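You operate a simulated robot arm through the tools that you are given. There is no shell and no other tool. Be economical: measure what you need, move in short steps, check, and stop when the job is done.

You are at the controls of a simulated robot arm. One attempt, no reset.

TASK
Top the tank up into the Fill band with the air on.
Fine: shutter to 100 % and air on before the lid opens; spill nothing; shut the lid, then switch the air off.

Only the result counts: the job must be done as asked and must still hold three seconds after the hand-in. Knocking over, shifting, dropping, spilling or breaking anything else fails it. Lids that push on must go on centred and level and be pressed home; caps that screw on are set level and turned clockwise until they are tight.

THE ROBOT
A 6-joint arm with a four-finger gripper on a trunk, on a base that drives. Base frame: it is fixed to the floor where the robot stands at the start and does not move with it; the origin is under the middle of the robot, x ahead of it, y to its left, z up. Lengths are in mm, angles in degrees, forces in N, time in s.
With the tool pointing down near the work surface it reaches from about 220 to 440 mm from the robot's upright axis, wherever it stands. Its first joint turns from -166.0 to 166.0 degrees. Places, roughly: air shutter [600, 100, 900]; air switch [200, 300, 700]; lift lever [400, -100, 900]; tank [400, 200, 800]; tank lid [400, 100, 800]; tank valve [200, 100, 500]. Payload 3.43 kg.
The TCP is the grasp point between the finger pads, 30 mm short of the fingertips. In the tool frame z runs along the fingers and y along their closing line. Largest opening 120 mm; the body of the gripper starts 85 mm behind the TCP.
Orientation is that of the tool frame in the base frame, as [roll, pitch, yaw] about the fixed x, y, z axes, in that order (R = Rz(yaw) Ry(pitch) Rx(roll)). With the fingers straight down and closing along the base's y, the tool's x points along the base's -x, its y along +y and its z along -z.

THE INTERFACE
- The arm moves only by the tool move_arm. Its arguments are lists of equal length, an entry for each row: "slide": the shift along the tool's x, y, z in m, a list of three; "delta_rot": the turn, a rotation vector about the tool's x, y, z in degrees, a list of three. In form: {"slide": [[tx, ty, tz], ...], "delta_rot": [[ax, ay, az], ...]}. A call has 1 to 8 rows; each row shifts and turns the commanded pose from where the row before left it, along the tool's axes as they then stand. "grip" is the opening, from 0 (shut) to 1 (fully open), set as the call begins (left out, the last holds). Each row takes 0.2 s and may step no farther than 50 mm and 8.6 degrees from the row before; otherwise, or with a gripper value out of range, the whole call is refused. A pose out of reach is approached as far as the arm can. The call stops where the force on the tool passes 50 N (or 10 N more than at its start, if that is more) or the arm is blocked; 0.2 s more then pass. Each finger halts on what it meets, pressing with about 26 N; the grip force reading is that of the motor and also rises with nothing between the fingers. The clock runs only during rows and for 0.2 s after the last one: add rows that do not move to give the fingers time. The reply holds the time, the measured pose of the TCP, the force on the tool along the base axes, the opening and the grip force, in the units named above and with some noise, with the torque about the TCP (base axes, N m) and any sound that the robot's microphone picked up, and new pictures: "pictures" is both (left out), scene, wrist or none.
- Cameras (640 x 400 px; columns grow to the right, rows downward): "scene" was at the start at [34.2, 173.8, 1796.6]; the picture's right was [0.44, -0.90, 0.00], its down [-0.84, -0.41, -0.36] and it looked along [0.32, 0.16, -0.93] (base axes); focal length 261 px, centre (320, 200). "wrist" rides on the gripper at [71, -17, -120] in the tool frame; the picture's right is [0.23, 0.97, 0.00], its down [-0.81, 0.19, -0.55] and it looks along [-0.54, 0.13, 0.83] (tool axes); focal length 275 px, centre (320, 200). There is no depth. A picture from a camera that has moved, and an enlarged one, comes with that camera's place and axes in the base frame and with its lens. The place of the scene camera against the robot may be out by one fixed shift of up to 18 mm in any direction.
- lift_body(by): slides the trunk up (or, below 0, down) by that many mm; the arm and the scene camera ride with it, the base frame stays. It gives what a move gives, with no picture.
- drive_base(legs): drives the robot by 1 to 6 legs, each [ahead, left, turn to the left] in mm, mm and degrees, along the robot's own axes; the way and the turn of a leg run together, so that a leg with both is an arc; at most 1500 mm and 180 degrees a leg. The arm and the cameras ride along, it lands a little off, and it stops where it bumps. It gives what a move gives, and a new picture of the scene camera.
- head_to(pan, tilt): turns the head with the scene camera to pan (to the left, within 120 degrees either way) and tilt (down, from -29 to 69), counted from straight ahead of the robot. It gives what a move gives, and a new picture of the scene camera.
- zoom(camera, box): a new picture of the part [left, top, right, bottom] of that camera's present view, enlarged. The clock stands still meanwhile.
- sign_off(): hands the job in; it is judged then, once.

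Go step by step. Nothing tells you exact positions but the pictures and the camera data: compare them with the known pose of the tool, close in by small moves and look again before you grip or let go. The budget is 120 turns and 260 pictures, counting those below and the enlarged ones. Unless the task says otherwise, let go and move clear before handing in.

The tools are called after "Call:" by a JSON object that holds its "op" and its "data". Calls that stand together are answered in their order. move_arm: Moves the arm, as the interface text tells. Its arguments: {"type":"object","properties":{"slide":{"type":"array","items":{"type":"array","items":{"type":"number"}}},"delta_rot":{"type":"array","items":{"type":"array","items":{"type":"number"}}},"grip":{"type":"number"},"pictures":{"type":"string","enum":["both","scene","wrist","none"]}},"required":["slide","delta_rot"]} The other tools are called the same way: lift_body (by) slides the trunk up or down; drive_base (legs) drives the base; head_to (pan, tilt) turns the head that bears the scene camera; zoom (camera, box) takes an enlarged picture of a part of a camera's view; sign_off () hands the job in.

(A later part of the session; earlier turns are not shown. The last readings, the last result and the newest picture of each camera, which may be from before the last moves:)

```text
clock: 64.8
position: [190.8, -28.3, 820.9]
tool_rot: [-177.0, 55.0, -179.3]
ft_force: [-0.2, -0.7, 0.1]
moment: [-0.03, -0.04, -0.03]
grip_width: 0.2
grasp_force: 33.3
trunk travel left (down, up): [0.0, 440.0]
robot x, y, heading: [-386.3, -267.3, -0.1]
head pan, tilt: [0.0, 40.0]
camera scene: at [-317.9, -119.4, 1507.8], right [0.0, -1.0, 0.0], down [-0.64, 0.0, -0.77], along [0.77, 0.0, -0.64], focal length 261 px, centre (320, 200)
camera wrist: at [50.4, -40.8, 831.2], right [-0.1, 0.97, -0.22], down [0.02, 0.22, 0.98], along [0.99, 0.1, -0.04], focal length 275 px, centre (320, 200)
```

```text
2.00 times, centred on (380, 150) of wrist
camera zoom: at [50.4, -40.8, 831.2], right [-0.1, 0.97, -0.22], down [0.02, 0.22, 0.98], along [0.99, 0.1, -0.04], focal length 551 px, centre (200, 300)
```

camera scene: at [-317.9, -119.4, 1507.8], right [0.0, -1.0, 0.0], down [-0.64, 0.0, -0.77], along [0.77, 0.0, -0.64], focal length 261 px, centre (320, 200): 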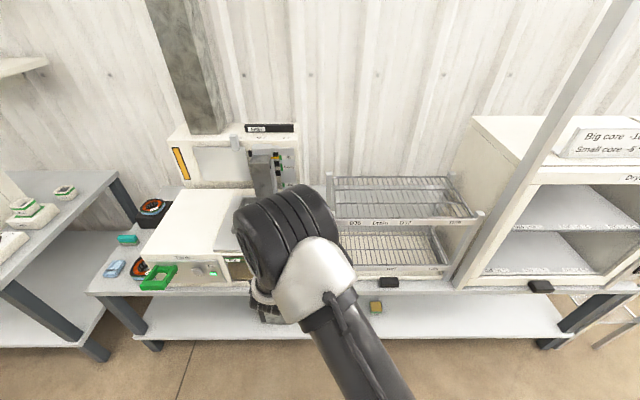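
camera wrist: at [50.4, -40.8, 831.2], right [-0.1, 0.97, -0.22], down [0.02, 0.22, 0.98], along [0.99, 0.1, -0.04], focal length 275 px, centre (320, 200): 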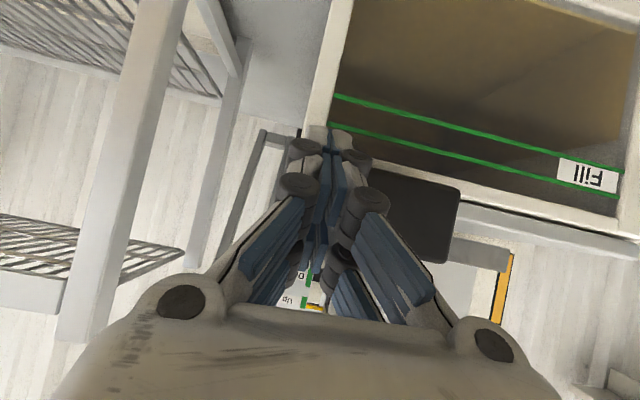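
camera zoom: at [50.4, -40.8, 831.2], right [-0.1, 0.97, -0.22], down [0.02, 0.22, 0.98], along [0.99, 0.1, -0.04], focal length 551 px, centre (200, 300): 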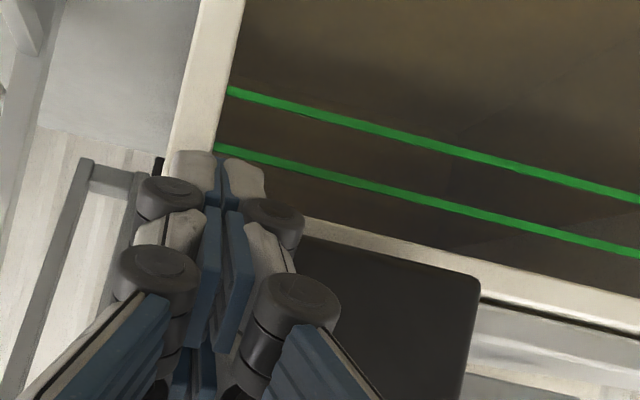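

Call:
{"op": "move_arm", "data": {"slide": [[0, 0.01, 0], [0, 0.01, 0], [0, 0.01, 0]], "delta_rot": [[0, 0, 0], [0, 0, 0], [0, 0, 0]]}}

```text
clock: 65.6
position: [191.9, 1.3, 819.4]
tool_rot: [-177.0, 55.0, -179.4]
ft_force: [-0.2, 0.3, -0.1]
moment: [0.01, 0.0, -0.02]
grip_width: 0.0
grasp_force: 33.6
trunk travel left (down, up): [0.0, 440.0]
robot x, y, heading: [-387.3, -271.6, -0.0]
head pan, tilt: [0.0, 40.0]
camera scene: at [-317.9, -119.4, 1507.8], right [0.0, -1.0, 0.0], down [-0.64, 0.0, -0.77], along [0.77, 0.0, -0.64], focal length 261 px, centre (320, 200)
camera wrist: at [51.2, -10.8, 830.5], right [-0.1, 0.97, -0.22], down [0.02, 0.22, 0.98], along [0.99, 0.1, -0.04], focal length 275 px, centre (320, 200)
```

scene: 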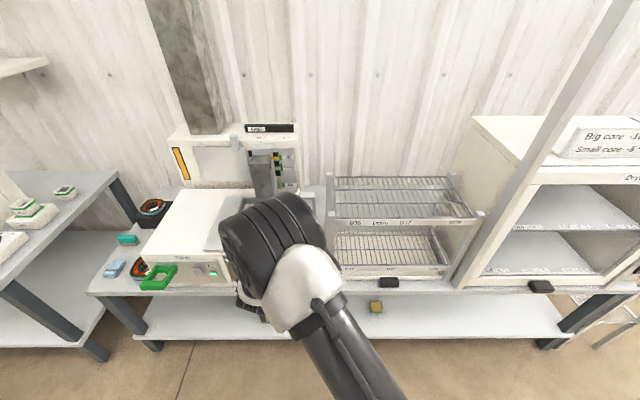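
wrist: 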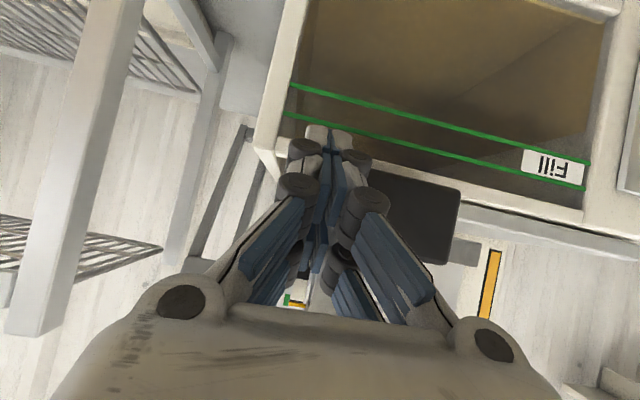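

The lid slides left freely with the knob. Continue opening.

Call:
{"op": "move_arm", "data": {"slide": [[0, 0.015, 0], [0, 0.015, 0], [0, 0.015, 0], [0, 0.015, 0], [0, 0.015, 0], [0, 0.015, 0], [0, 0.015, 0]], "delta_rot": [[0, 0, 0], [0, 0, 0], [0, 0, 0], [0, 0, 0], [0, 0, 0], [0, 0, 0], [0, 0, 0]]}}

Call:
{"op": "zoom", "data": {"camera": "scene", "box": [120, 180, 340, 318]}}

```text
clock: 67.2
position: [194.1, 105.3, 816.5]
tool_rot: [-177.0, 55.0, -179.1]
ft_force: [-0.4, 0.1, -0.1]
moment: [0.02, 0.02, 0.0]
grip_width: 0.0
grasp_force: 33.5
trunk travel left (down, up): [0.0, 440.0]
robot x, y, heading: [-384.5, -268.0, -0.3]
head pan, tilt: [0.0, 40.0]
camera scene: at [-317.8, -119.0, 1507.7], right [0.0, -1.0, 0.0], down [-0.64, 0.0, -0.77], along [0.77, 0.0, -0.64], focal length 261 px, centre (320, 200)
camera wrist: at [54.1, 93.7, 827.2], right [-0.1, 0.97, -0.22], down [0.02, 0.22, 0.97], along [0.99, 0.1, -0.04], focal length 275 px, centre (320, 200)
```

scene: 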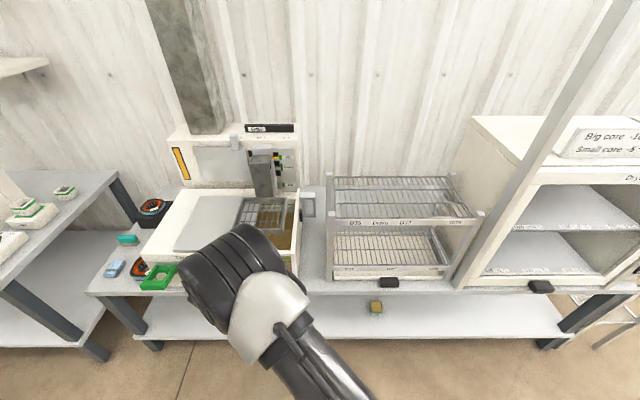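
wrist: 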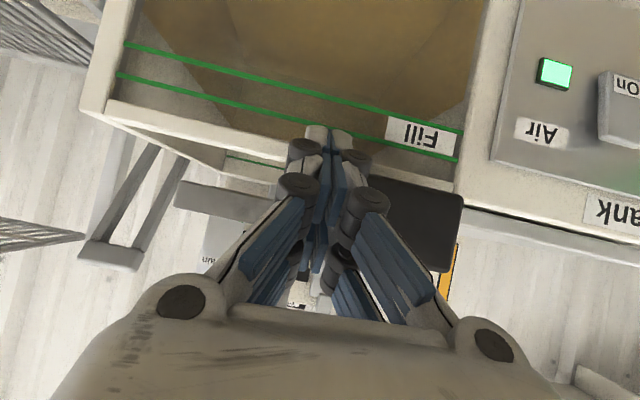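

```text
2.90 times, centred on (230, 249) of scene
camera zoom: at [-317.8, -119.0, 1507.7], right [0.0, -1.0, 0.0], down [-0.64, 0.0, -0.77], along [0.77, 0.0, -0.64], focal length 757 px, centre (581, 58)
```

zoom: 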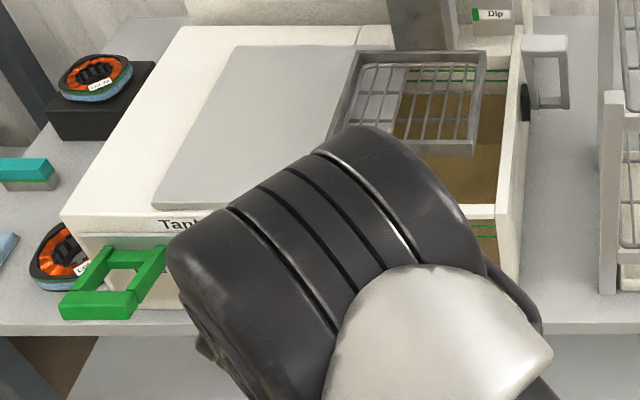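

Call:
{"op": "move_arm", "data": {"slide": [[0, 0.015, 0], [0, 0.015, 0], [0, 0.015, 0], [0, 0.015, 0], [0, 0.015, 0], [0, 0.01, 0], [0, 0.01, 0]], "delta_rot": [[0, 0, 0], [0, 0, 0], [0, 0, 0], [0, 0, 0], [0, 0, 0], [0, 0, 0], [0, 0, 0]]}}

Call:
{"op": "zoom", "data": {"camera": "scene", "box": [120, 180, 340, 318]}}

```text
clock: 68.8
position: [198.0, 202.7, 813.8]
tool_rot: [-176.9, 55.1, -179.3]
ft_force: [-0.3, 0.0, -0.4]
moment: [0.04, 0.0, 0.02]
grip_width: 0.1
grasp_force: 33.5
trunk travel left (down, up): [0.0, 440.0]
robot x, y, heading: [-390.2, -269.4, -0.2]
head pan, tilt: [0.0, 40.0]
camera scene: at [-317.9, -119.3, 1507.7], right [0.0, -1.0, 0.0], down [-0.64, 0.0, -0.77], along [0.77, 0.0, -0.64], focal length 261 px, centre (320, 200)
camera wrist: at [57.2, 189.2, 824.1], right [-0.1, 0.97, -0.22], down [0.02, 0.22, 0.97], along [0.99, 0.1, -0.04], focal length 275 px, centre (320, 200)
```

scene: 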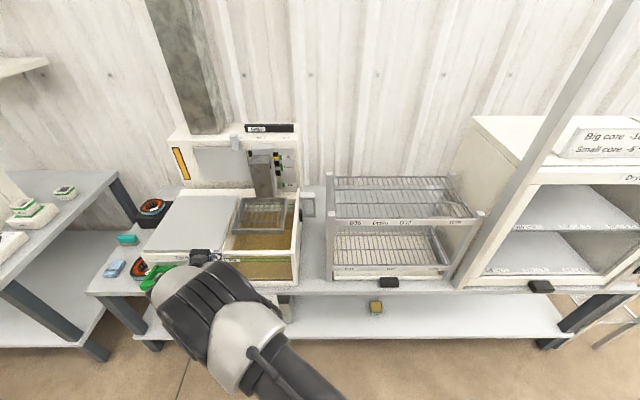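
wrist: 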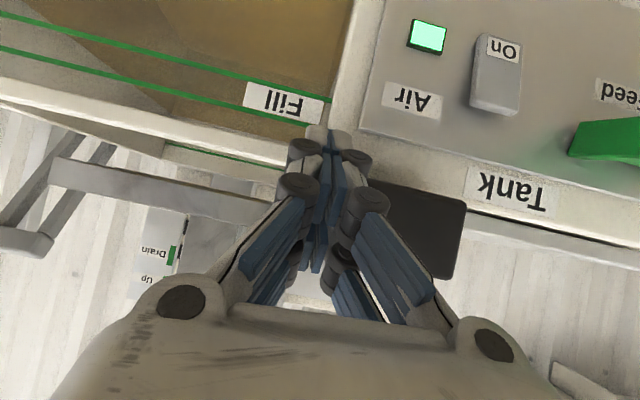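

```text
2.90 times, centred on (230, 249) of scene
camera zoom: at [-317.9, -119.3, 1507.7], right [0.0, -1.0, 0.0], down [-0.64, 0.0, -0.77], along [0.77, 0.0, -0.64], focal length 757 px, centre (581, 58)
```

zoom: 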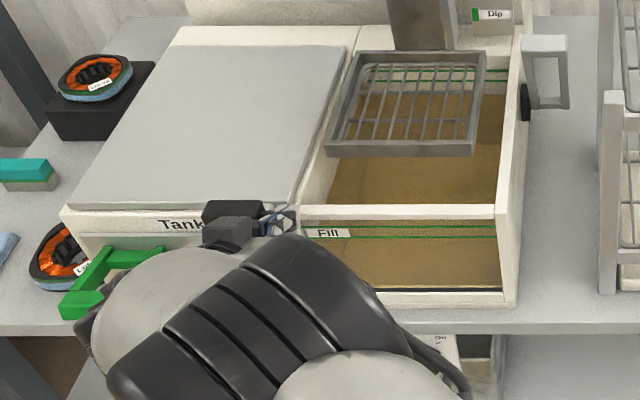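

The lid is open to the left. Now I retreat and go down to the valve; I'll turn its bar by pushing its end with the closed fingertips.

Call:
{"op": "drive_base", "data": {"legs": [[-190, 0, 0], [0, 85, 0]]}}

Call:
{"op": "move_arm", "data": {"slide": [[0.0369, -0.03, 0.0258], [0.0369, -0.03, 0.0258], [0.0369, -0.03, 0.0258], [0.0369, -0.03, 0.0258], [0.0369, -0.03, 0.0258], [0.0369, -0.01, 0.0258], [0, 0, 0]], "delta_rot": [[0, 0, 0], [0, 0, 0], [0, 0, 0], [0, 0, 0], [0, 0, 0], [0, 0, 0], [0, 0, 0]]}}

Call:
{"op": "zoom", "data": {"camera": "scene", "box": [180, 180, 380, 305]}}

```text
clock: 71.0
position: [8.5, 285.8, 813.3]
tool_rot: [-176.9, 55.0, -179.3]
ft_force: [0.5, 0.5, -0.6]
moment: [0.0, -0.05, -0.03]
grip_width: 0.0
grasp_force: 33.9
trunk travel left (down, up): [0.0, 440.0]
robot x, y, heading: [-581.2, -182.7, -0.3]
head pan, tilt: [0.0, 40.0]
camera scene: at [-507.1, -34.6, 1507.7], right [0.0, -1.0, 0.0], down [-0.64, 0.0, -0.77], along [0.77, 0.0, -0.64], focal length 261 px, centre (320, 200)
```

scene: 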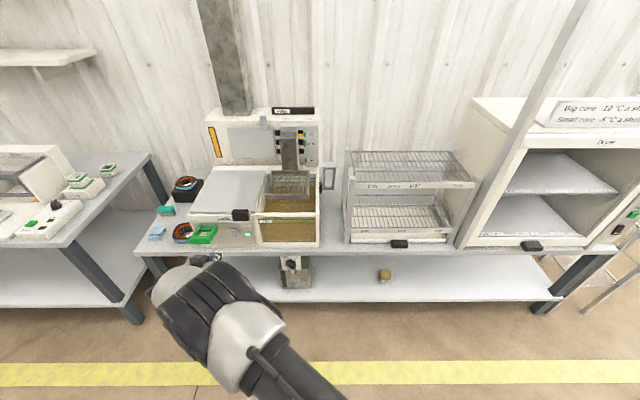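

```text
refused: row 1 steps farther than a row can; nothing moved
```

```text
3.20 times, centred on (280, 242) of scene
camera zoom: at [-507.1, -34.6, 1507.7], right [0.0, -1.0, 0.0], down [-0.64, 0.0, -0.77], along [0.77, 0.0, -0.64], focal length 835 px, centre (448, 64)
```

zoom: 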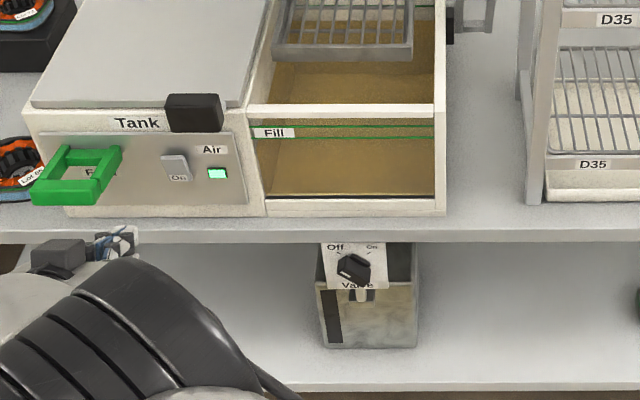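

Call:
{"op": "move_arm", "data": {"slide": [[0.0279, -0.02, 0.0195], [0.0279, -0.02, 0.0195], [0.0279, -0.02, 0.0195], [0.0279, -0.02, 0.0195], [0.0279, -0.02, 0.0195], [0.0279, -0.02, 0.0195], [0.0279, -0.02, 0.0195], [0.0279, -0.01, 0.0195]], "delta_rot": [[0, 0, 0], [0, 0, 0], [0, 0, 0], [0, 0, 0], [0, 0, 0], [0, 0, 0], [0, 0, 0], [0, 0, 0]]}}

Call:
{"op": "zoom", "data": {"camera": "wrist", "box": [140, 20, 380, 170]}}

```text
clock: 72.8
position: [3.9, 126.8, 546.3]
tool_rot: [-177.1, 55.1, -179.5]
ft_force: [0.1, 0.7, 0.7]
moment: [-0.01, 0.06, -0.06]
grip_width: 0.0
grasp_force: 33.3
trunk travel left (down, up): [0.0, 440.0]
robot x, y, heading: [-579.0, -184.5, -0.2]
head pan, tilt: [0.0, 40.0]
camera scene: at [-507.1, -35.2, 1507.7], right [0.0, -1.0, 0.0], down [-0.64, 0.0, -0.77], along [0.77, 0.0, -0.64], focal length 261 px, centre (320, 200)
camera wrist: at [-136.5, 114.4, 556.4], right [-0.1, 0.97, -0.22], down [0.02, 0.22, 0.98], along [0.99, 0.09, -0.04], focal length 275 px, centre (320, 200)
```

scene: 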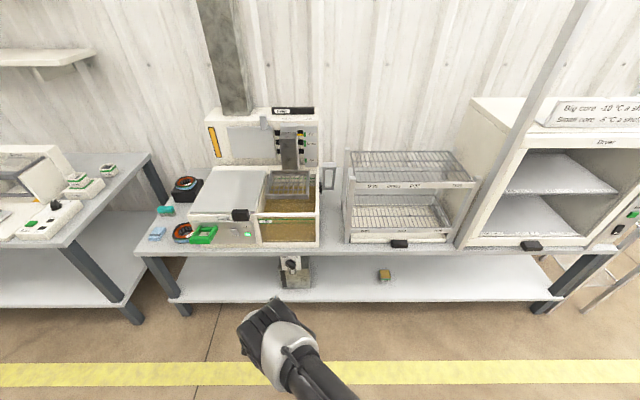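
wrist: 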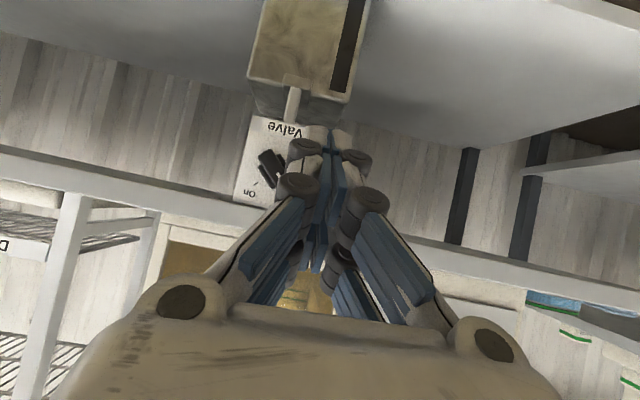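

```text
2.67 times, centred on (260, 95) of wrist
camera zoom: at [-136.5, 114.4, 556.4], right [-0.1, 0.97, -0.22], down [0.02, 0.22, 0.98], along [0.99, 0.09, -0.04], focal length 734 px, centre (480, 480)
```

zoom: 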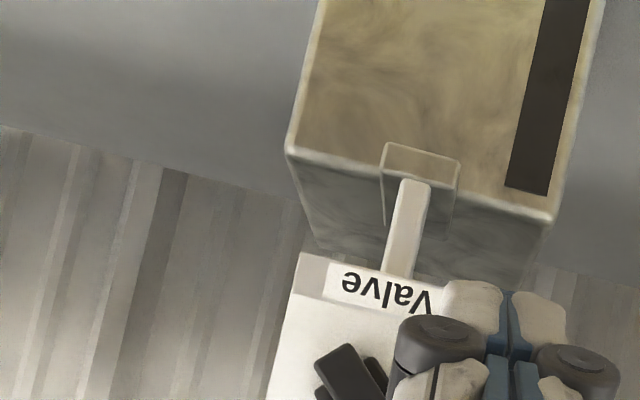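

Knob centre ≈ (208, 83, 516), bar at 45° to Off; panel x ≈231. I line up left-below the bar's marked end and drive in most of the way.

Call:
{"op": "move_arm", "data": {"slide": [[0.0127, -0.001, 0.0089], [0, 0, 0]], "delta_rot": [[0, 0, 0], [0, 0, 0]], "pictures": "none"}}

Call:
{"op": "drive_base", "data": {"legs": [[150, 0, 0]]}}

Call:
{"op": "zoom", "data": {"camera": "wrist", "box": [160, 50, 480, 250]}}

```text
clock: 73.4
position: [3.8, 125.5, 530.1]
tool_rot: [-177.1, 55.0, -179.4]
ft_force: [0.5, -0.8, 0.2]
moment: [0.0, 0.01, 0.02]
grip_width: 0.3
grasp_force: 33.0
trunk travel left (down, up): [0.0, 440.0]
robot x, y, heading: [-577.9, -185.6, -0.4]
head pan, tilt: [0.0, 40.0]
```

```text
clock: 74.8
position: [153.9, 124.1, 530.6]
tool_rot: [-176.9, 55.1, -179.3]
ft_force: [1.0, 0.6, -0.4]
moment: [0.0, 0.0, -0.01]
grip_width: 0.0
grasp_force: 33.0
trunk travel left (down, up): [0.0, 440.0]
robot x, y, heading: [-426.2, -187.2, -0.2]
head pan, tilt: [0.0, 40.0]
camera scene: at [-357.2, -35.9, 1507.7], right [-0.01, -1.0, 0.0], down [-0.64, 0.0, -0.77], along [0.77, 0.0, -0.64], focal length 261 px, centre (320, 200)
```

scene: 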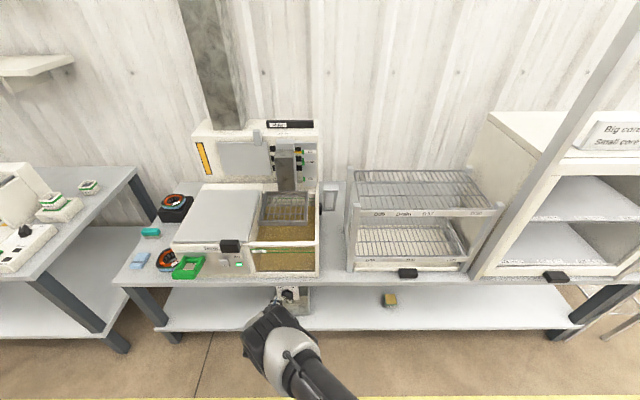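

```text
2.00 times, centred on (320, 150) of wrist
camera zoom: at [12.8, 112.3, 541.1], right [-0.1, 0.97, -0.22], down [0.02, 0.22, 0.97], along [0.99, 0.09, -0.04], focal length 551 px, centre (320, 300)
```

zoom: 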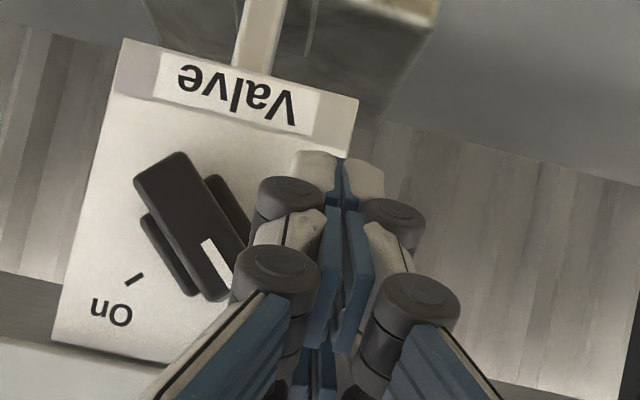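

Call:
{"op": "move_arm", "data": {"slide": [[-0.0109, 0, 0.0156], [-0.0109, 0, 0.0156], [0, 0, 0]], "delta_rot": [[0, 0, 0], [0, 0, 0], [0, 0, 0]], "pictures": "none"}}

Call:
{"op": "zoom", "data": {"camera": "wrist", "box": [160, 50, 480, 250]}}

Call:
{"op": "zoom", "data": {"camera": "scene", "box": [220, 220, 340, 295]}}

```text
clock: 75.5
position: [182.9, 125.1, 526.2]
tool_rot: [-176.5, 54.6, -178.6]
ft_force: [-7.5, 2.5, -0.9]
moment: [-0.06, -0.01, 0.1]
grip_width: 0.0
grasp_force: 33.6
trunk travel left (down, up): [0.0, 440.0]
robot x, y, heading: [-428.4, -186.0, -0.1]
head pan, tilt: [0.0, 40.0]
stopped in row 3: the force on the tool passed its limit at 56 N (the readings are from after the stop); the commanded pose is now the measured one
```

```text
2.00 times, centred on (320, 150) of wrist
camera zoom: at [43.5, 112.0, 538.0], right [-0.11, 0.97, -0.22], down [0.03, 0.23, 0.97], along [0.99, 0.1, -0.05], focal length 551 px, centre (320, 300)
```

zoom: 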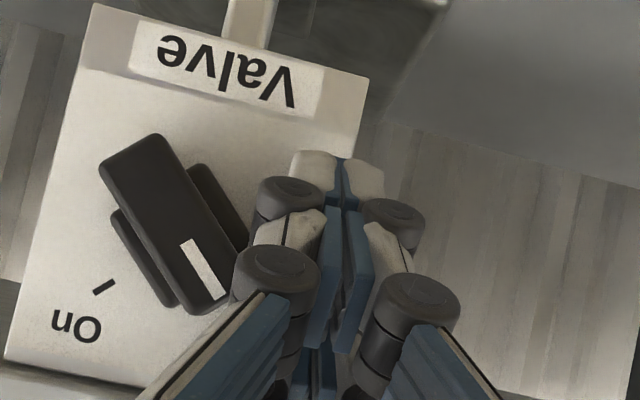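

```text
5.33 times, centred on (280, 258) of scene
camera zoom: at [-359.5, -35.7, 1507.7], right [0.0, -1.0, 0.0], down [-0.64, 0.0, -0.77], along [0.77, 0.0, -0.64], focal length 1392 px, centre (533, -107)
```

zoom: 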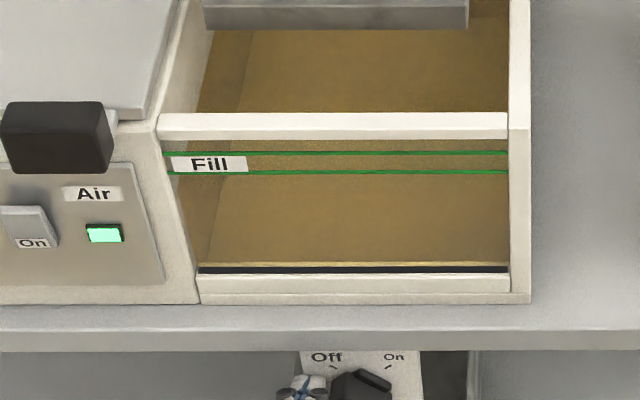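

The fingertips touched the valve plate (x ≈212), so the knob face is nearer than I thought. I back off 5 mm and push the bar round in an arc toward On.

Call:
{"op": "move_arm", "data": {"slide": [[0.0026, 0, -0.0037], [-0.0082, -0.01, -0.0057], [-0.0082, -0.004, -0.0057], [-0.0074, -0.005, -0.0052]], "delta_rot": [[0, 0, 0], [0, 0, 0], [0, 0, 0], [0, 0, 0]], "pictures": "none"}}

Call:
{"op": "zoom", "data": {"camera": "wrist", "box": [160, 50, 480, 250]}}

```text
clock: 76.5
position: [179.9, 106.5, 556.9]
tool_rot: [-176.6, 54.5, -178.8]
ft_force: [-1.6, 2.2, 0.5]
moment: [0.04, 0.01, 0.01]
grip_width: 0.2
grasp_force: 33.3
trunk travel left (down, up): [0.0, 440.0]
robot x, y, heading: [-427.9, -182.9, -0.3]
head pan, tilt: [0.0, 40.0]
```

```text
2.00 times, centred on (320, 150) of wrist
camera zoom: at [40.2, 93.6, 568.7], right [-0.11, 0.97, -0.22], down [0.02, 0.22, 0.97], along [0.99, 0.1, -0.05], focal length 551 px, centre (320, 300)
```

zoom: 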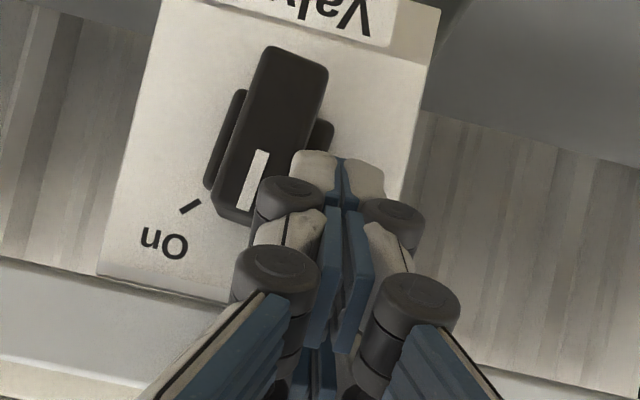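

The knob is turning (now pointing up). I finish with a sideways push, staying below the table lip.

Call:
{"op": "move_arm", "data": {"slide": [[0.0008, -0.007, 0.0006], [0, -0.007, 0], [0, -0.006, 0]], "delta_rot": [[0, 0, 0], [0, 0, 0], [0, 0, 0]], "pictures": "none"}}

Call:
{"op": "zoom", "data": {"camera": "wrist", "box": [160, 50, 480, 250]}}

Call:
{"op": "zoom", "data": {"camera": "scene", "box": [220, 220, 340, 295]}}

```text
clock: 77.3
position: [178.0, 94.1, 559.6]
tool_rot: [-176.7, 54.8, -178.2]
ft_force: [-17.5, 38.7, 17.1]
moment: [0.82, 0.22, 0.32]
grip_width: 0.0
grasp_force: 33.5
trunk travel left (down, up): [0.0, 440.0]
robot x, y, heading: [-426.9, -178.4, 0.0]
head pan, tilt: [0.0, 40.0]
```

```text
2.00 times, centred on (320, 150) of wrist
camera zoom: at [38.2, 80.1, 570.6], right [-0.12, 0.97, -0.22], down [0.02, 0.22, 0.97], along [0.99, 0.11, -0.04], focal length 551 px, centre (320, 300)
```

zoom: 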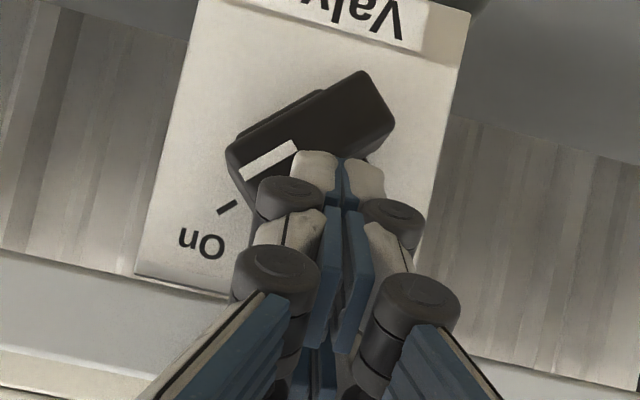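

```text
5.33 times, centred on (280, 258) of scene
camera zoom: at [-361.7, -33.7, 1507.9], right [0.0, -1.0, 0.0], down [-0.64, 0.0, -0.77], along [0.77, 0.0, -0.64], focal length 1392 px, centre (533, -107)
```

zoom: 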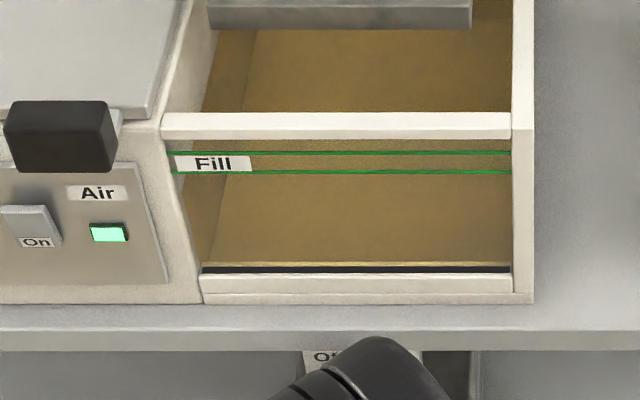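

The knob is at On and against its stop. I relieve the push and watch the level over a second.

Call:
{"op": "move_arm", "data": {"slide": [[0, 0.01, 0], [0, 0, 0], [0, 0, 0], [0, 0, 0]], "delta_rot": [[0, 0, 0], [0, 0, 0], [0, 0, 0], [0, 0, 0]], "pictures": "none"}}

Call:
{"op": "zoom", "data": {"camera": "scene", "box": [220, 180, 340, 255]}}

Call:
{"op": "zoom", "data": {"camera": "scene", "box": [220, 220, 340, 295]}}

```text
clock: 78.3
position: [178.0, 95.4, 559.4]
tool_rot: [-176.7, 54.7, -178.9]
ft_force: [-30.0, 6.5, 38.0]
moment: [-0.2, 0.32, -0.23]
grip_width: 0.1
grasp_force: 33.5
trunk travel left (down, up): [0.0, 440.0]
robot x, y, heading: [-429.2, -186.3, -0.3]
head pan, tilt: [0.0, 40.0]
```

```text
5.33 times, centred on (280, 218) of scene
camera zoom: at [-364.0, -37.1, 1508.2], right [0.0, -1.0, 0.0], down [-0.64, 0.0, -0.77], along [0.77, 0.0, -0.64], focal length 1392 px, centre (533, 107)
```

zoom: 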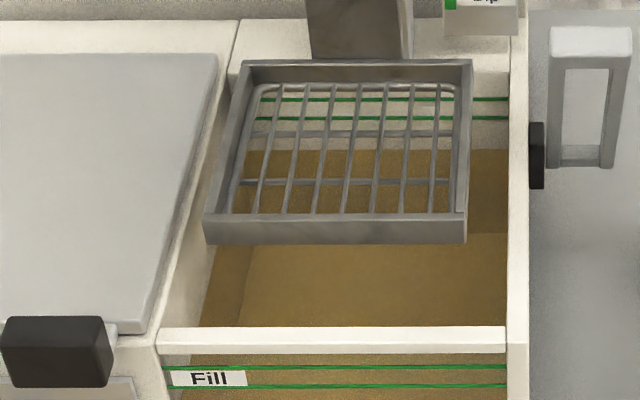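

```text
5.33 times, centred on (280, 258) of scene
camera zoom: at [-364.0, -37.1, 1508.2], right [0.0, -1.0, 0.0], down [-0.64, 0.0, -0.77], along [0.77, 0.0, -0.64], focal length 1392 px, centre (533, -107)
```

zoom: 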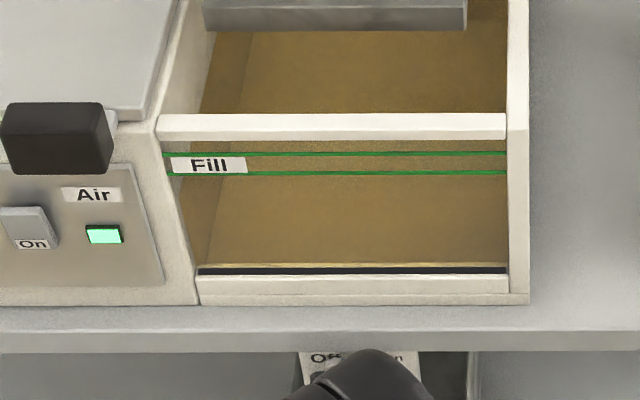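

The back wall gives a good gauge: two green lines, level about 1.7 bands below the lower line. I free the wedged fingertip by retracting slightly and moving left, then compare the level.

Call:
{"op": "move_arm", "data": {"slide": [[0.0057, 0.008, -0.0082], [0.0115, 0.01, -0.0164], [0, 0, 0], [0, 0, 0]], "delta_rot": [[0, 0, 0], [0, 0, 0], [0, 0, 0], [0, 0, 0]], "pictures": "none"}}

Call:
{"op": "zoom", "data": {"camera": "scene", "box": [220, 180, 340, 255]}}

Call:
{"op": "zoom", "data": {"camera": "wrist", "box": [160, 50, 480, 250]}}

```text
clock: 79.3
position: [150.6, 115.5, 554.7]
tool_rot: [-176.6, 54.6, -178.9]
ft_force: [0.1, -0.4, 0.1]
moment: [-0.02, 0.01, 0.04]
grip_width: 0.0
grasp_force: 33.8
trunk travel left (down, up): [0.0, 440.0]
robot x, y, heading: [-426.2, -183.8, -0.3]
head pan, tilt: [0.0, 40.0]
```

```text
5.33 times, centred on (280, 218) of scene
camera zoom: at [-358.4, -36.0, 1507.7], right [0.0, -1.0, 0.0], down [-0.64, 0.0, -0.77], along [0.77, 0.0, -0.64], focal length 1392 px, centre (533, 107)
```

zoom: 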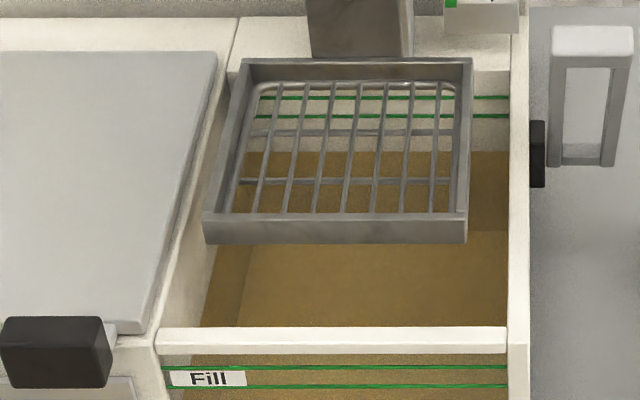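

```text
2.00 times, centred on (320, 150) of wrist
camera zoom: at [10.6, 101.7, 567.2], right [-0.11, 0.97, -0.22], down [0.03, 0.22, 0.97], along [0.99, 0.1, -0.05], focal length 551 px, centre (320, 300)
```

zoom: 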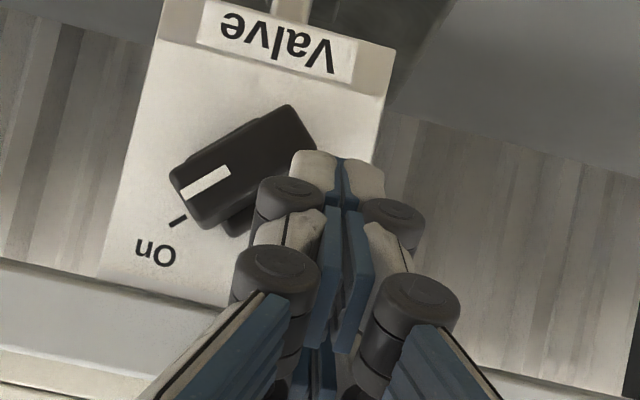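

No rise with the valve alone, so the Feed handle must drive it. I back off and look at the Feed handle closely.

Call:
{"op": "drive_base", "data": {"legs": [[-150, 0, 0], [0, 170, 0]]}}

Call:
{"op": "move_arm", "data": {"slide": [[-0.036, 0, -0.0252], [-0.036, 0, -0.0252], [-0.036, 0, -0.0252], [-0.018, 0, -0.0126], [0, 0, 0]], "delta_rot": [[0, 0, 0], [0, 0, 0], [0, 0, 0], [0, 0, 0], [0, 0, 0]]}}

Call:
{"op": "zoom", "data": {"camera": "wrist", "box": [300, 50, 540, 200]}}

Call:
{"op": "zoom", "data": {"camera": "scene", "box": [220, 170, 400, 282]}}

```text
clock: 81.8
position: [1.6, 285.3, 556.1]
tool_rot: [-176.5, 54.5, -178.8]
ft_force: [-0.7, 0.7, 0.3]
moment: [0.02, 0.01, 0.02]
grip_width: 0.0
grasp_force: 33.0
trunk travel left (down, up): [0.0, 440.0]
robot x, y, heading: [-578.5, -14.7, -0.0]
head pan, tilt: [0.0, 40.0]
camera scene: at [-507.5, 135.1, 1507.7], right [0.0, -1.0, 0.0], down [-0.64, 0.0, -0.77], along [0.77, 0.0, -0.64], focal length 261 px, centre (320, 200)
```

scene: 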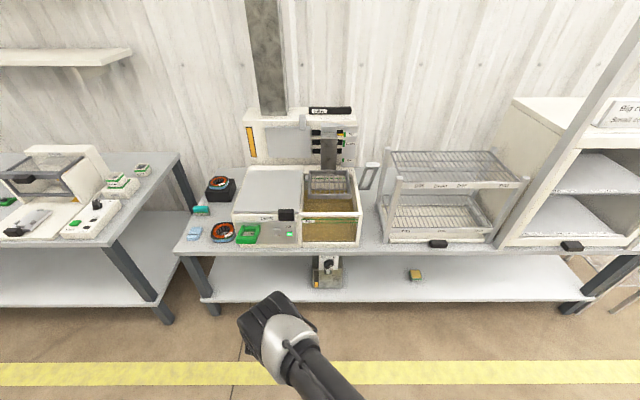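

```text
clock: 83.0
position: [2.1, 290.8, 710.3]
tool_rot: [-176.5, 54.5, -179.0]
ft_force: [0.3, 0.2, 0.3]
moment: [0.01, 0.0, 0.01]
grip_width: 0.0
grasp_force: 32.9
trunk travel left (down, up): [0.0, 440.0]
robot x, y, heading: [-576.0, -12.9, -0.1]
head pan, tilt: [0.0, 40.0]
camera scene: at [-507.6, 134.9, 1507.7], right [0.0, -1.0, 0.0], down [-0.64, 0.0, -0.77], along [0.77, 0.0, -0.64], focal length 261 px, centre (320, 200)
camera wrist: at [-137.8, 277.4, 721.7], right [-0.11, 0.97, -0.22], down [0.03, 0.22, 0.97], along [0.99, 0.1, -0.05], focal length 275 px, centre (320, 200)
```

scene: 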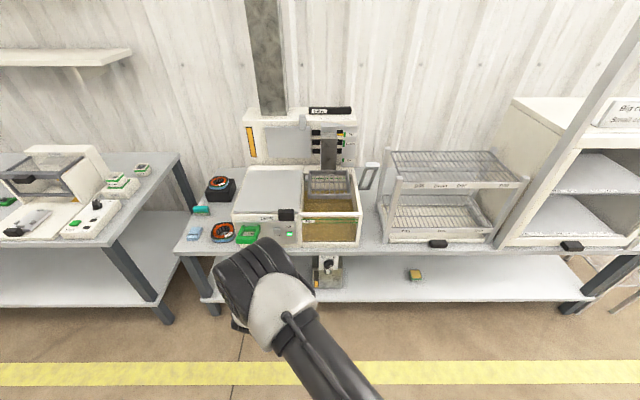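
wrist: 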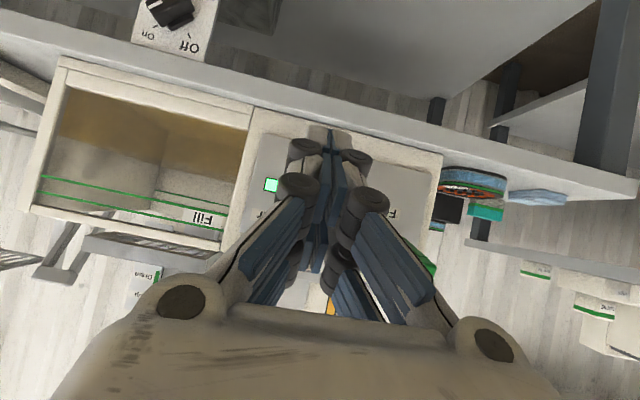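

```text
2.67 times, centred on (420, 125) of wrist
camera zoom: at [-137.8, 277.4, 721.7], right [-0.11, 0.97, -0.22], down [0.03, 0.22, 0.97], along [0.99, 0.1, -0.05], focal length 734 px, centre (53, 400)
```

zoom: 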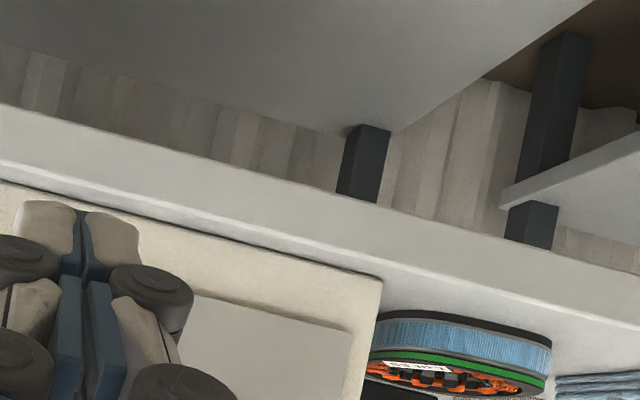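

```text
3.56 times, centred on (310, 226) of scene
camera zoom: at [-507.6, 134.9, 1507.7], right [0.0, -1.0, 0.0], down [-0.64, 0.0, -0.77], along [0.77, 0.0, -0.64], focal length 928 px, centre (356, 108)
```

zoom: 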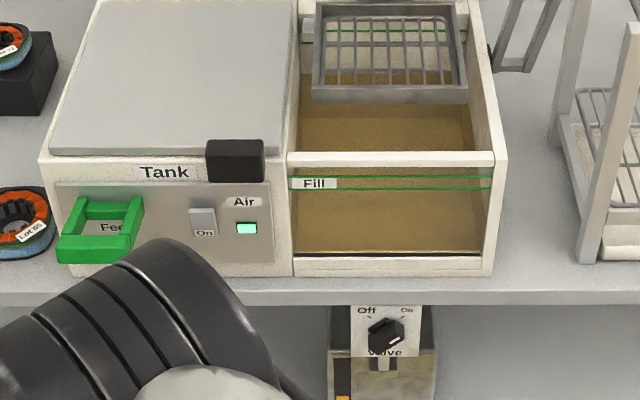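

The tank is draining through that valve: the level in the window has dropped and the drum gauge is rising. I go straight back to shut the valve, pushing from the right side this time.

Call:
{"op": "move_arm", "data": {"slide": [[0.0371, 0, 0.0262], [0.0371, 0, 0.0262], [0.0371, 0, 0.0262], [0.0371, 0, 0.0262]], "delta_rot": [[0, 0, 0], [0, 0, 0], [0, 0, 0], [0, 0, 0]], "pictures": "none"}}

Call:
{"op": "drive_base", "data": {"legs": [[120, -250, 0], [52, 0, 0]]}}

Call:
{"op": "zoom", "data": {"camera": "wrist", "box": [200, 50, 520, 250]}}

```text
clock: 84.0
position: [3.2, 283.2, 527.1]
tool_rot: [-176.7, 54.6, -179.0]
ft_force: [0.6, -0.2, 0.8]
moment: [-0.02, 0.09, -0.02]
grip_width: 0.1
grasp_force: 34.1
trunk travel left (down, up): [0.0, 440.0]
robot x, y, heading: [-578.2, -14.2, -0.3]
head pan, tilt: [0.0, 40.0]
```

```text
clock: 86.5
position: [173.9, 31.7, 528.0]
tool_rot: [-176.6, 54.6, -179.0]
ft_force: [0.4, -0.3, 0.2]
moment: [0.01, 0.03, 0.01]
grip_width: 0.0
grasp_force: 33.5
trunk travel left (down, up): [0.0, 440.0]
robot x, y, heading: [-402.2, -266.6, -0.2]
head pan, tilt: [0.0, 40.0]
camera scene: at [-336.0, -117.1, 1507.7], right [0.0, -1.0, 0.0], down [-0.64, 0.0, -0.77], along [0.77, 0.0, -0.64], focal length 261 px, centre (320, 200)
```

scene: 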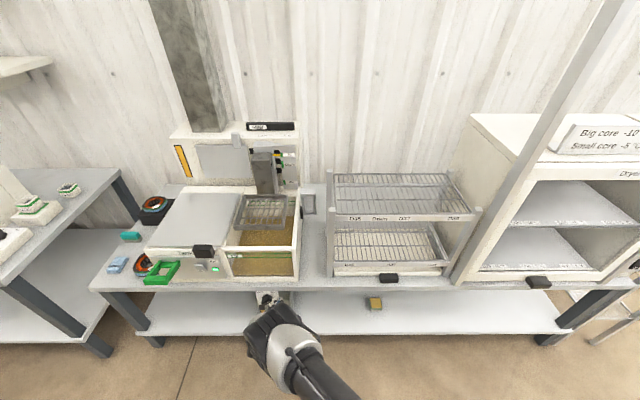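

```text
2.00 times, centred on (360, 150) of wrist
camera zoom: at [33.9, 18.9, 538.7], right [-0.11, 0.97, -0.22], down [0.03, 0.22, 0.97], along [0.99, 0.1, -0.05], focal length 551 px, centre (240, 300)
```

zoom: 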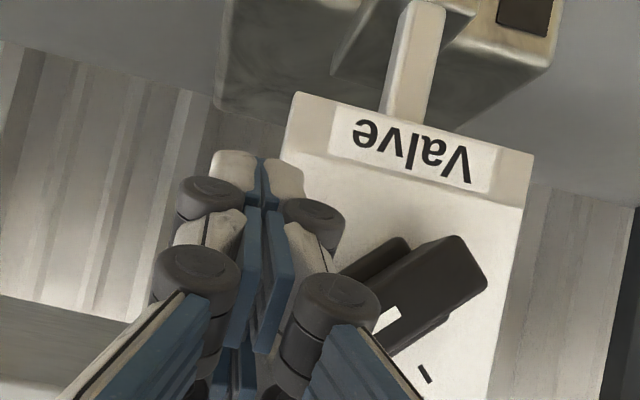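

Call:
{"op": "move_arm", "data": {"slide": [[-0.0072, 0.017, -0.0001], [-0.0082, 0.006, -0.0057], [-0.0074, 0.005, -0.0052], [0, 0.008, 0], [0, 0.007, 0]], "delta_rot": [[0, 0, 0], [0, 0, 0], [0, 0, 0], [0, 0, 0], [0, 0, 0]], "pictures": "none"}}

Call:
{"op": "zoom", "data": {"camera": "wrist", "box": [200, 50, 520, 250]}}

Call:
{"op": "zoom", "data": {"camera": "scene", "box": [180, 170, 340, 270]}}

```text
clock: 87.7
position: [180.4, 66.9, 553.8]
tool_rot: [-176.3, 54.8, -179.4]
ft_force: [-13.5, -40.1, 25.1]
moment: [-0.83, -0.08, -0.24]
grip_width: 0.1
grasp_force: 33.2
trunk travel left (down, up): [0.0, 440.0]
robot x, y, heading: [-404.5, -266.4, -0.3]
head pan, tilt: [0.0, 40.0]
```

```text
2.00 times, centred on (360, 150) of wrist
camera zoom: at [39.5, 56.4, 563.9], right [-0.09, 0.97, -0.22], down [0.02, 0.23, 0.97], along [1.0, 0.08, -0.04], focal length 551 px, centre (240, 300)
```

zoom: 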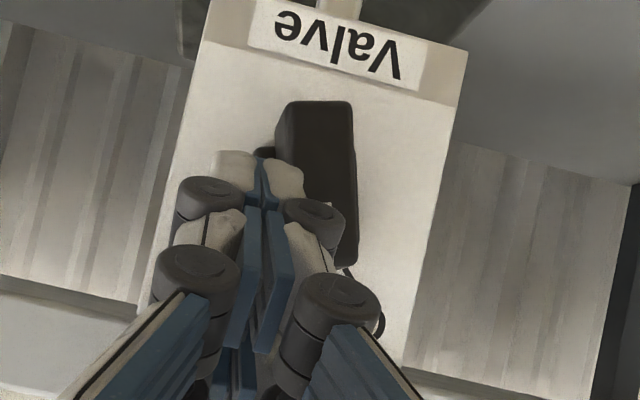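

```text
4.00 times, centred on (260, 220) of scene
camera zoom: at [-339.3, -121.6, 1508.6], right [-0.01, -1.0, 0.0], down [-0.64, 0.01, -0.77], along [0.77, 0.0, -0.64], focal length 1044 px, centre (560, 120)
```

zoom: 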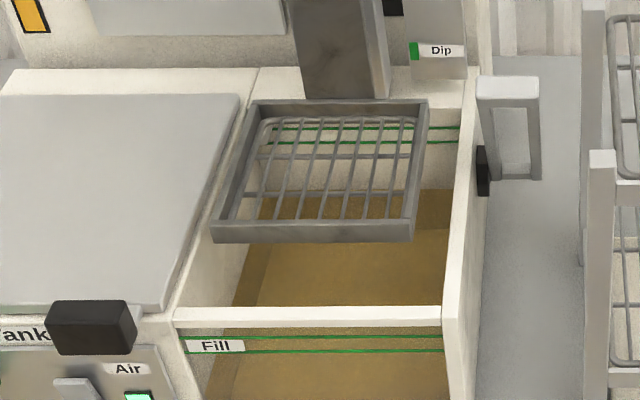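

Call:
{"op": "move_arm", "data": {"slide": [[0, 0.005, 0], [0, 0.005, 0], [0, 0.005, 0]], "delta_rot": [[0, 0, 0], [0, 0, 0], [0, 0, 0]], "pictures": "none"}}

Call:
{"op": "zoom", "data": {"camera": "wrist", "box": [200, 50, 520, 250]}}

```text
clock: 88.0
position: [180.9, 65.8, 548.7]
tool_rot: [-175.8, 54.8, -179.4]
ft_force: [-5.5, -12.0, 6.8]
moment: [-0.3, 0.06, -0.11]
grip_width: 0.0
grasp_force: 33.0
trunk travel left (down, up): [0.0, 440.0]
robot x, y, heading: [-409.0, -267.2, -0.3]
head pan, tilt: [0.0, 40.0]
stopped in row 1: the force on the tool passed its limit at 62 N (the readings are from after the stop); the commanded pose is now the measured one
```

```text
2.00 times, centred on (360, 150) of wrist
camera zoom: at [40.3, 56.2, 561.0], right [-0.08, 0.97, -0.23], down [0.03, 0.23, 0.97], along [1.0, 0.08, -0.04], focal length 551 px, centre (240, 300)
```

zoom: 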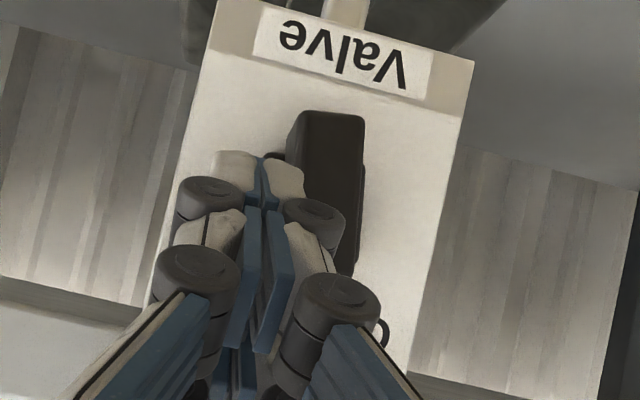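

The lever arm is too short; I release, go up about 11 mm to push nearer the bar's end, and push again.

Call:
{"op": "move_arm", "data": {"slide": [[0, -0.004, 0], [-0.009, 0, -0.0063], [0, 0.006, 0], [0, 0.006, 0], [0, 0.006, 0], [0, 0.006, 0]], "delta_rot": [[0, 0, 0], [0, 0, 0], [0, 0, 0], [0, 0, 0], [0, 0, 0], [0, 0, 0]], "pictures": "none"}}

Call:
{"op": "zoom", "data": {"camera": "wrist", "box": [200, 50, 520, 250]}}

```text
clock: 89.3
position: [181.3, 77.2, 562.1]
tool_rot: [-175.3, 55.1, -179.5]
ft_force: [-21.6, -10.9, 23.2]
moment: [-0.19, 0.37, 0.05]
grip_width: 0.0
grasp_force: 33.9
trunk travel left (down, up): [0.0, 440.0]
robot x, y, heading: [-406.8, -267.5, -0.6]
head pan, tilt: [0.0, 40.0]
stopped in row 6: the force on the tool passed its limit at 55 N (the readings are from after the stop); the commanded pose is now the measured one
```

```text
2.00 times, centred on (360, 150) of wrist
camera zoom: at [39.7, 67.8, 572.6], right [-0.07, 0.97, -0.23], down [0.02, 0.24, 0.97], along [1.0, 0.07, -0.04], focal length 551 px, centre (240, 300)
```

zoom: 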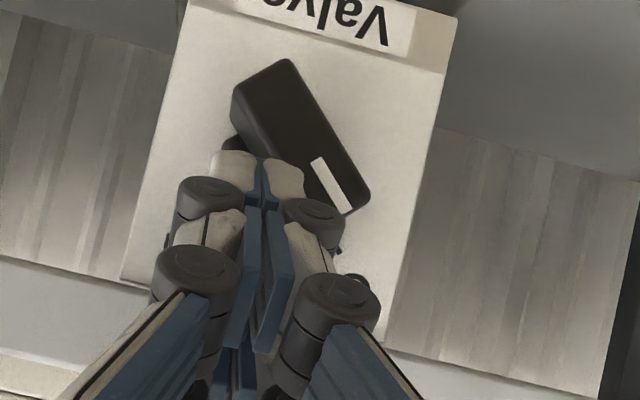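

The knob is back at its Off stop. I retract and check that the level holds.

Call:
{"op": "move_arm", "data": {"slide": [[0.0057, -0.008, -0.0082], [0.0115, -0.012, -0.0164], [0.0115, 0, -0.0164], [0, 0, 0]], "delta_rot": [[0, 0, 0], [0, 0, 0], [0, 0, 0], [0, 0, 0]], "pictures": "none"}}

Call:
{"op": "zoom", "data": {"camera": "wrist", "box": [200, 50, 520, 250]}}

Call:
{"op": "drive_base", "data": {"legs": [[-150, 0, 0], [0, 250, 0]]}}

Call:
{"op": "zoom", "data": {"camera": "scene", "box": [220, 170, 400, 282]}}

```text
clock: 90.3
position: [130.1, 60.7, 560.2]
tool_rot: [-175.3, 54.9, -179.4]
ft_force: [0.0, -0.2, 0.1]
moment: [-0.04, -0.01, 0.03]
grip_width: 0.0
grasp_force: 33.9
trunk travel left (down, up): [0.0, 440.0]
robot x, y, heading: [-405.5, -264.3, -0.4]
head pan, tilt: [0.0, 40.0]
```

```text
2.00 times, centred on (360, 150) of wrist
camera zoom: at [-10.4, 51.7, 570.9], right [-0.08, 0.97, -0.23], down [0.03, 0.24, 0.97], along [1.0, 0.07, -0.04], focal length 551 px, centre (240, 300)
```

zoom: 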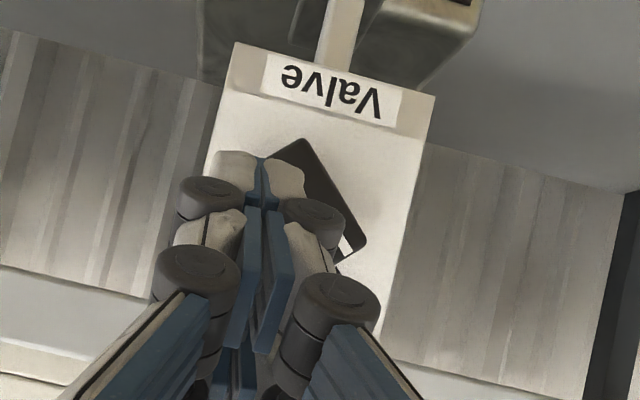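

```text
clock: 93.1
position: [-19.9, 311.8, 559.8]
tool_rot: [-175.3, 54.9, -179.1]
ft_force: [0.2, 0.1, -0.5]
moment: [-0.02, 0.0, 0.01]
grip_width: 0.0
grasp_force: 33.4
trunk travel left (down, up): [0.0, 440.0]
robot x, y, heading: [-553.5, -14.8, -0.3]
head pan, tilt: [0.0, 40.0]
camera scene: at [-485.9, 131.5, 1507.7], right [0.0, -1.0, 0.0], down [-0.64, 0.0, -0.77], along [0.77, 0.0, -0.64], focal length 261 px, centre (320, 200)
```

scene: 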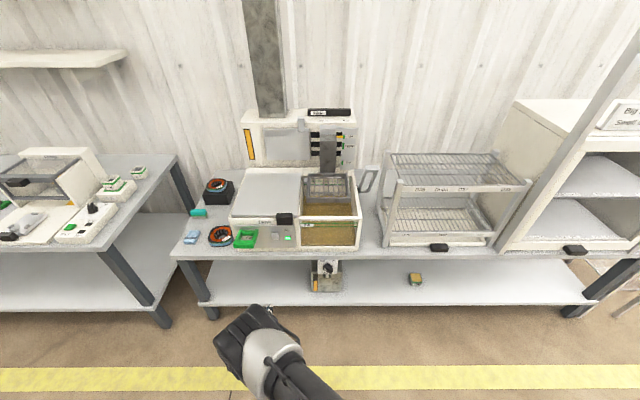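

```text
3.56 times, centred on (310, 226) of scene
camera zoom: at [-485.9, 131.5, 1507.7], right [0.0, -1.0, 0.0], down [-0.64, 0.0, -0.77], along [0.77, 0.0, -0.64], focal length 928 px, centre (356, 108)
```

zoom: 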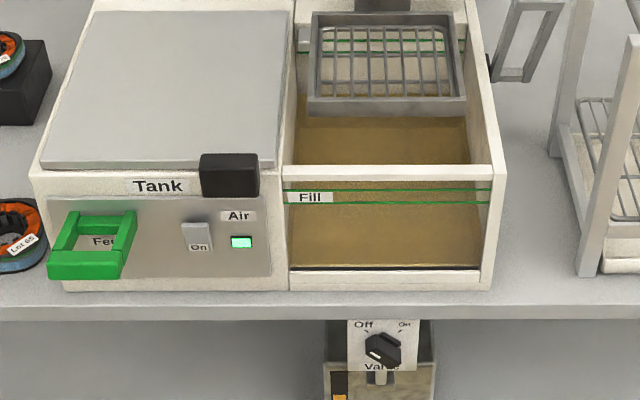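

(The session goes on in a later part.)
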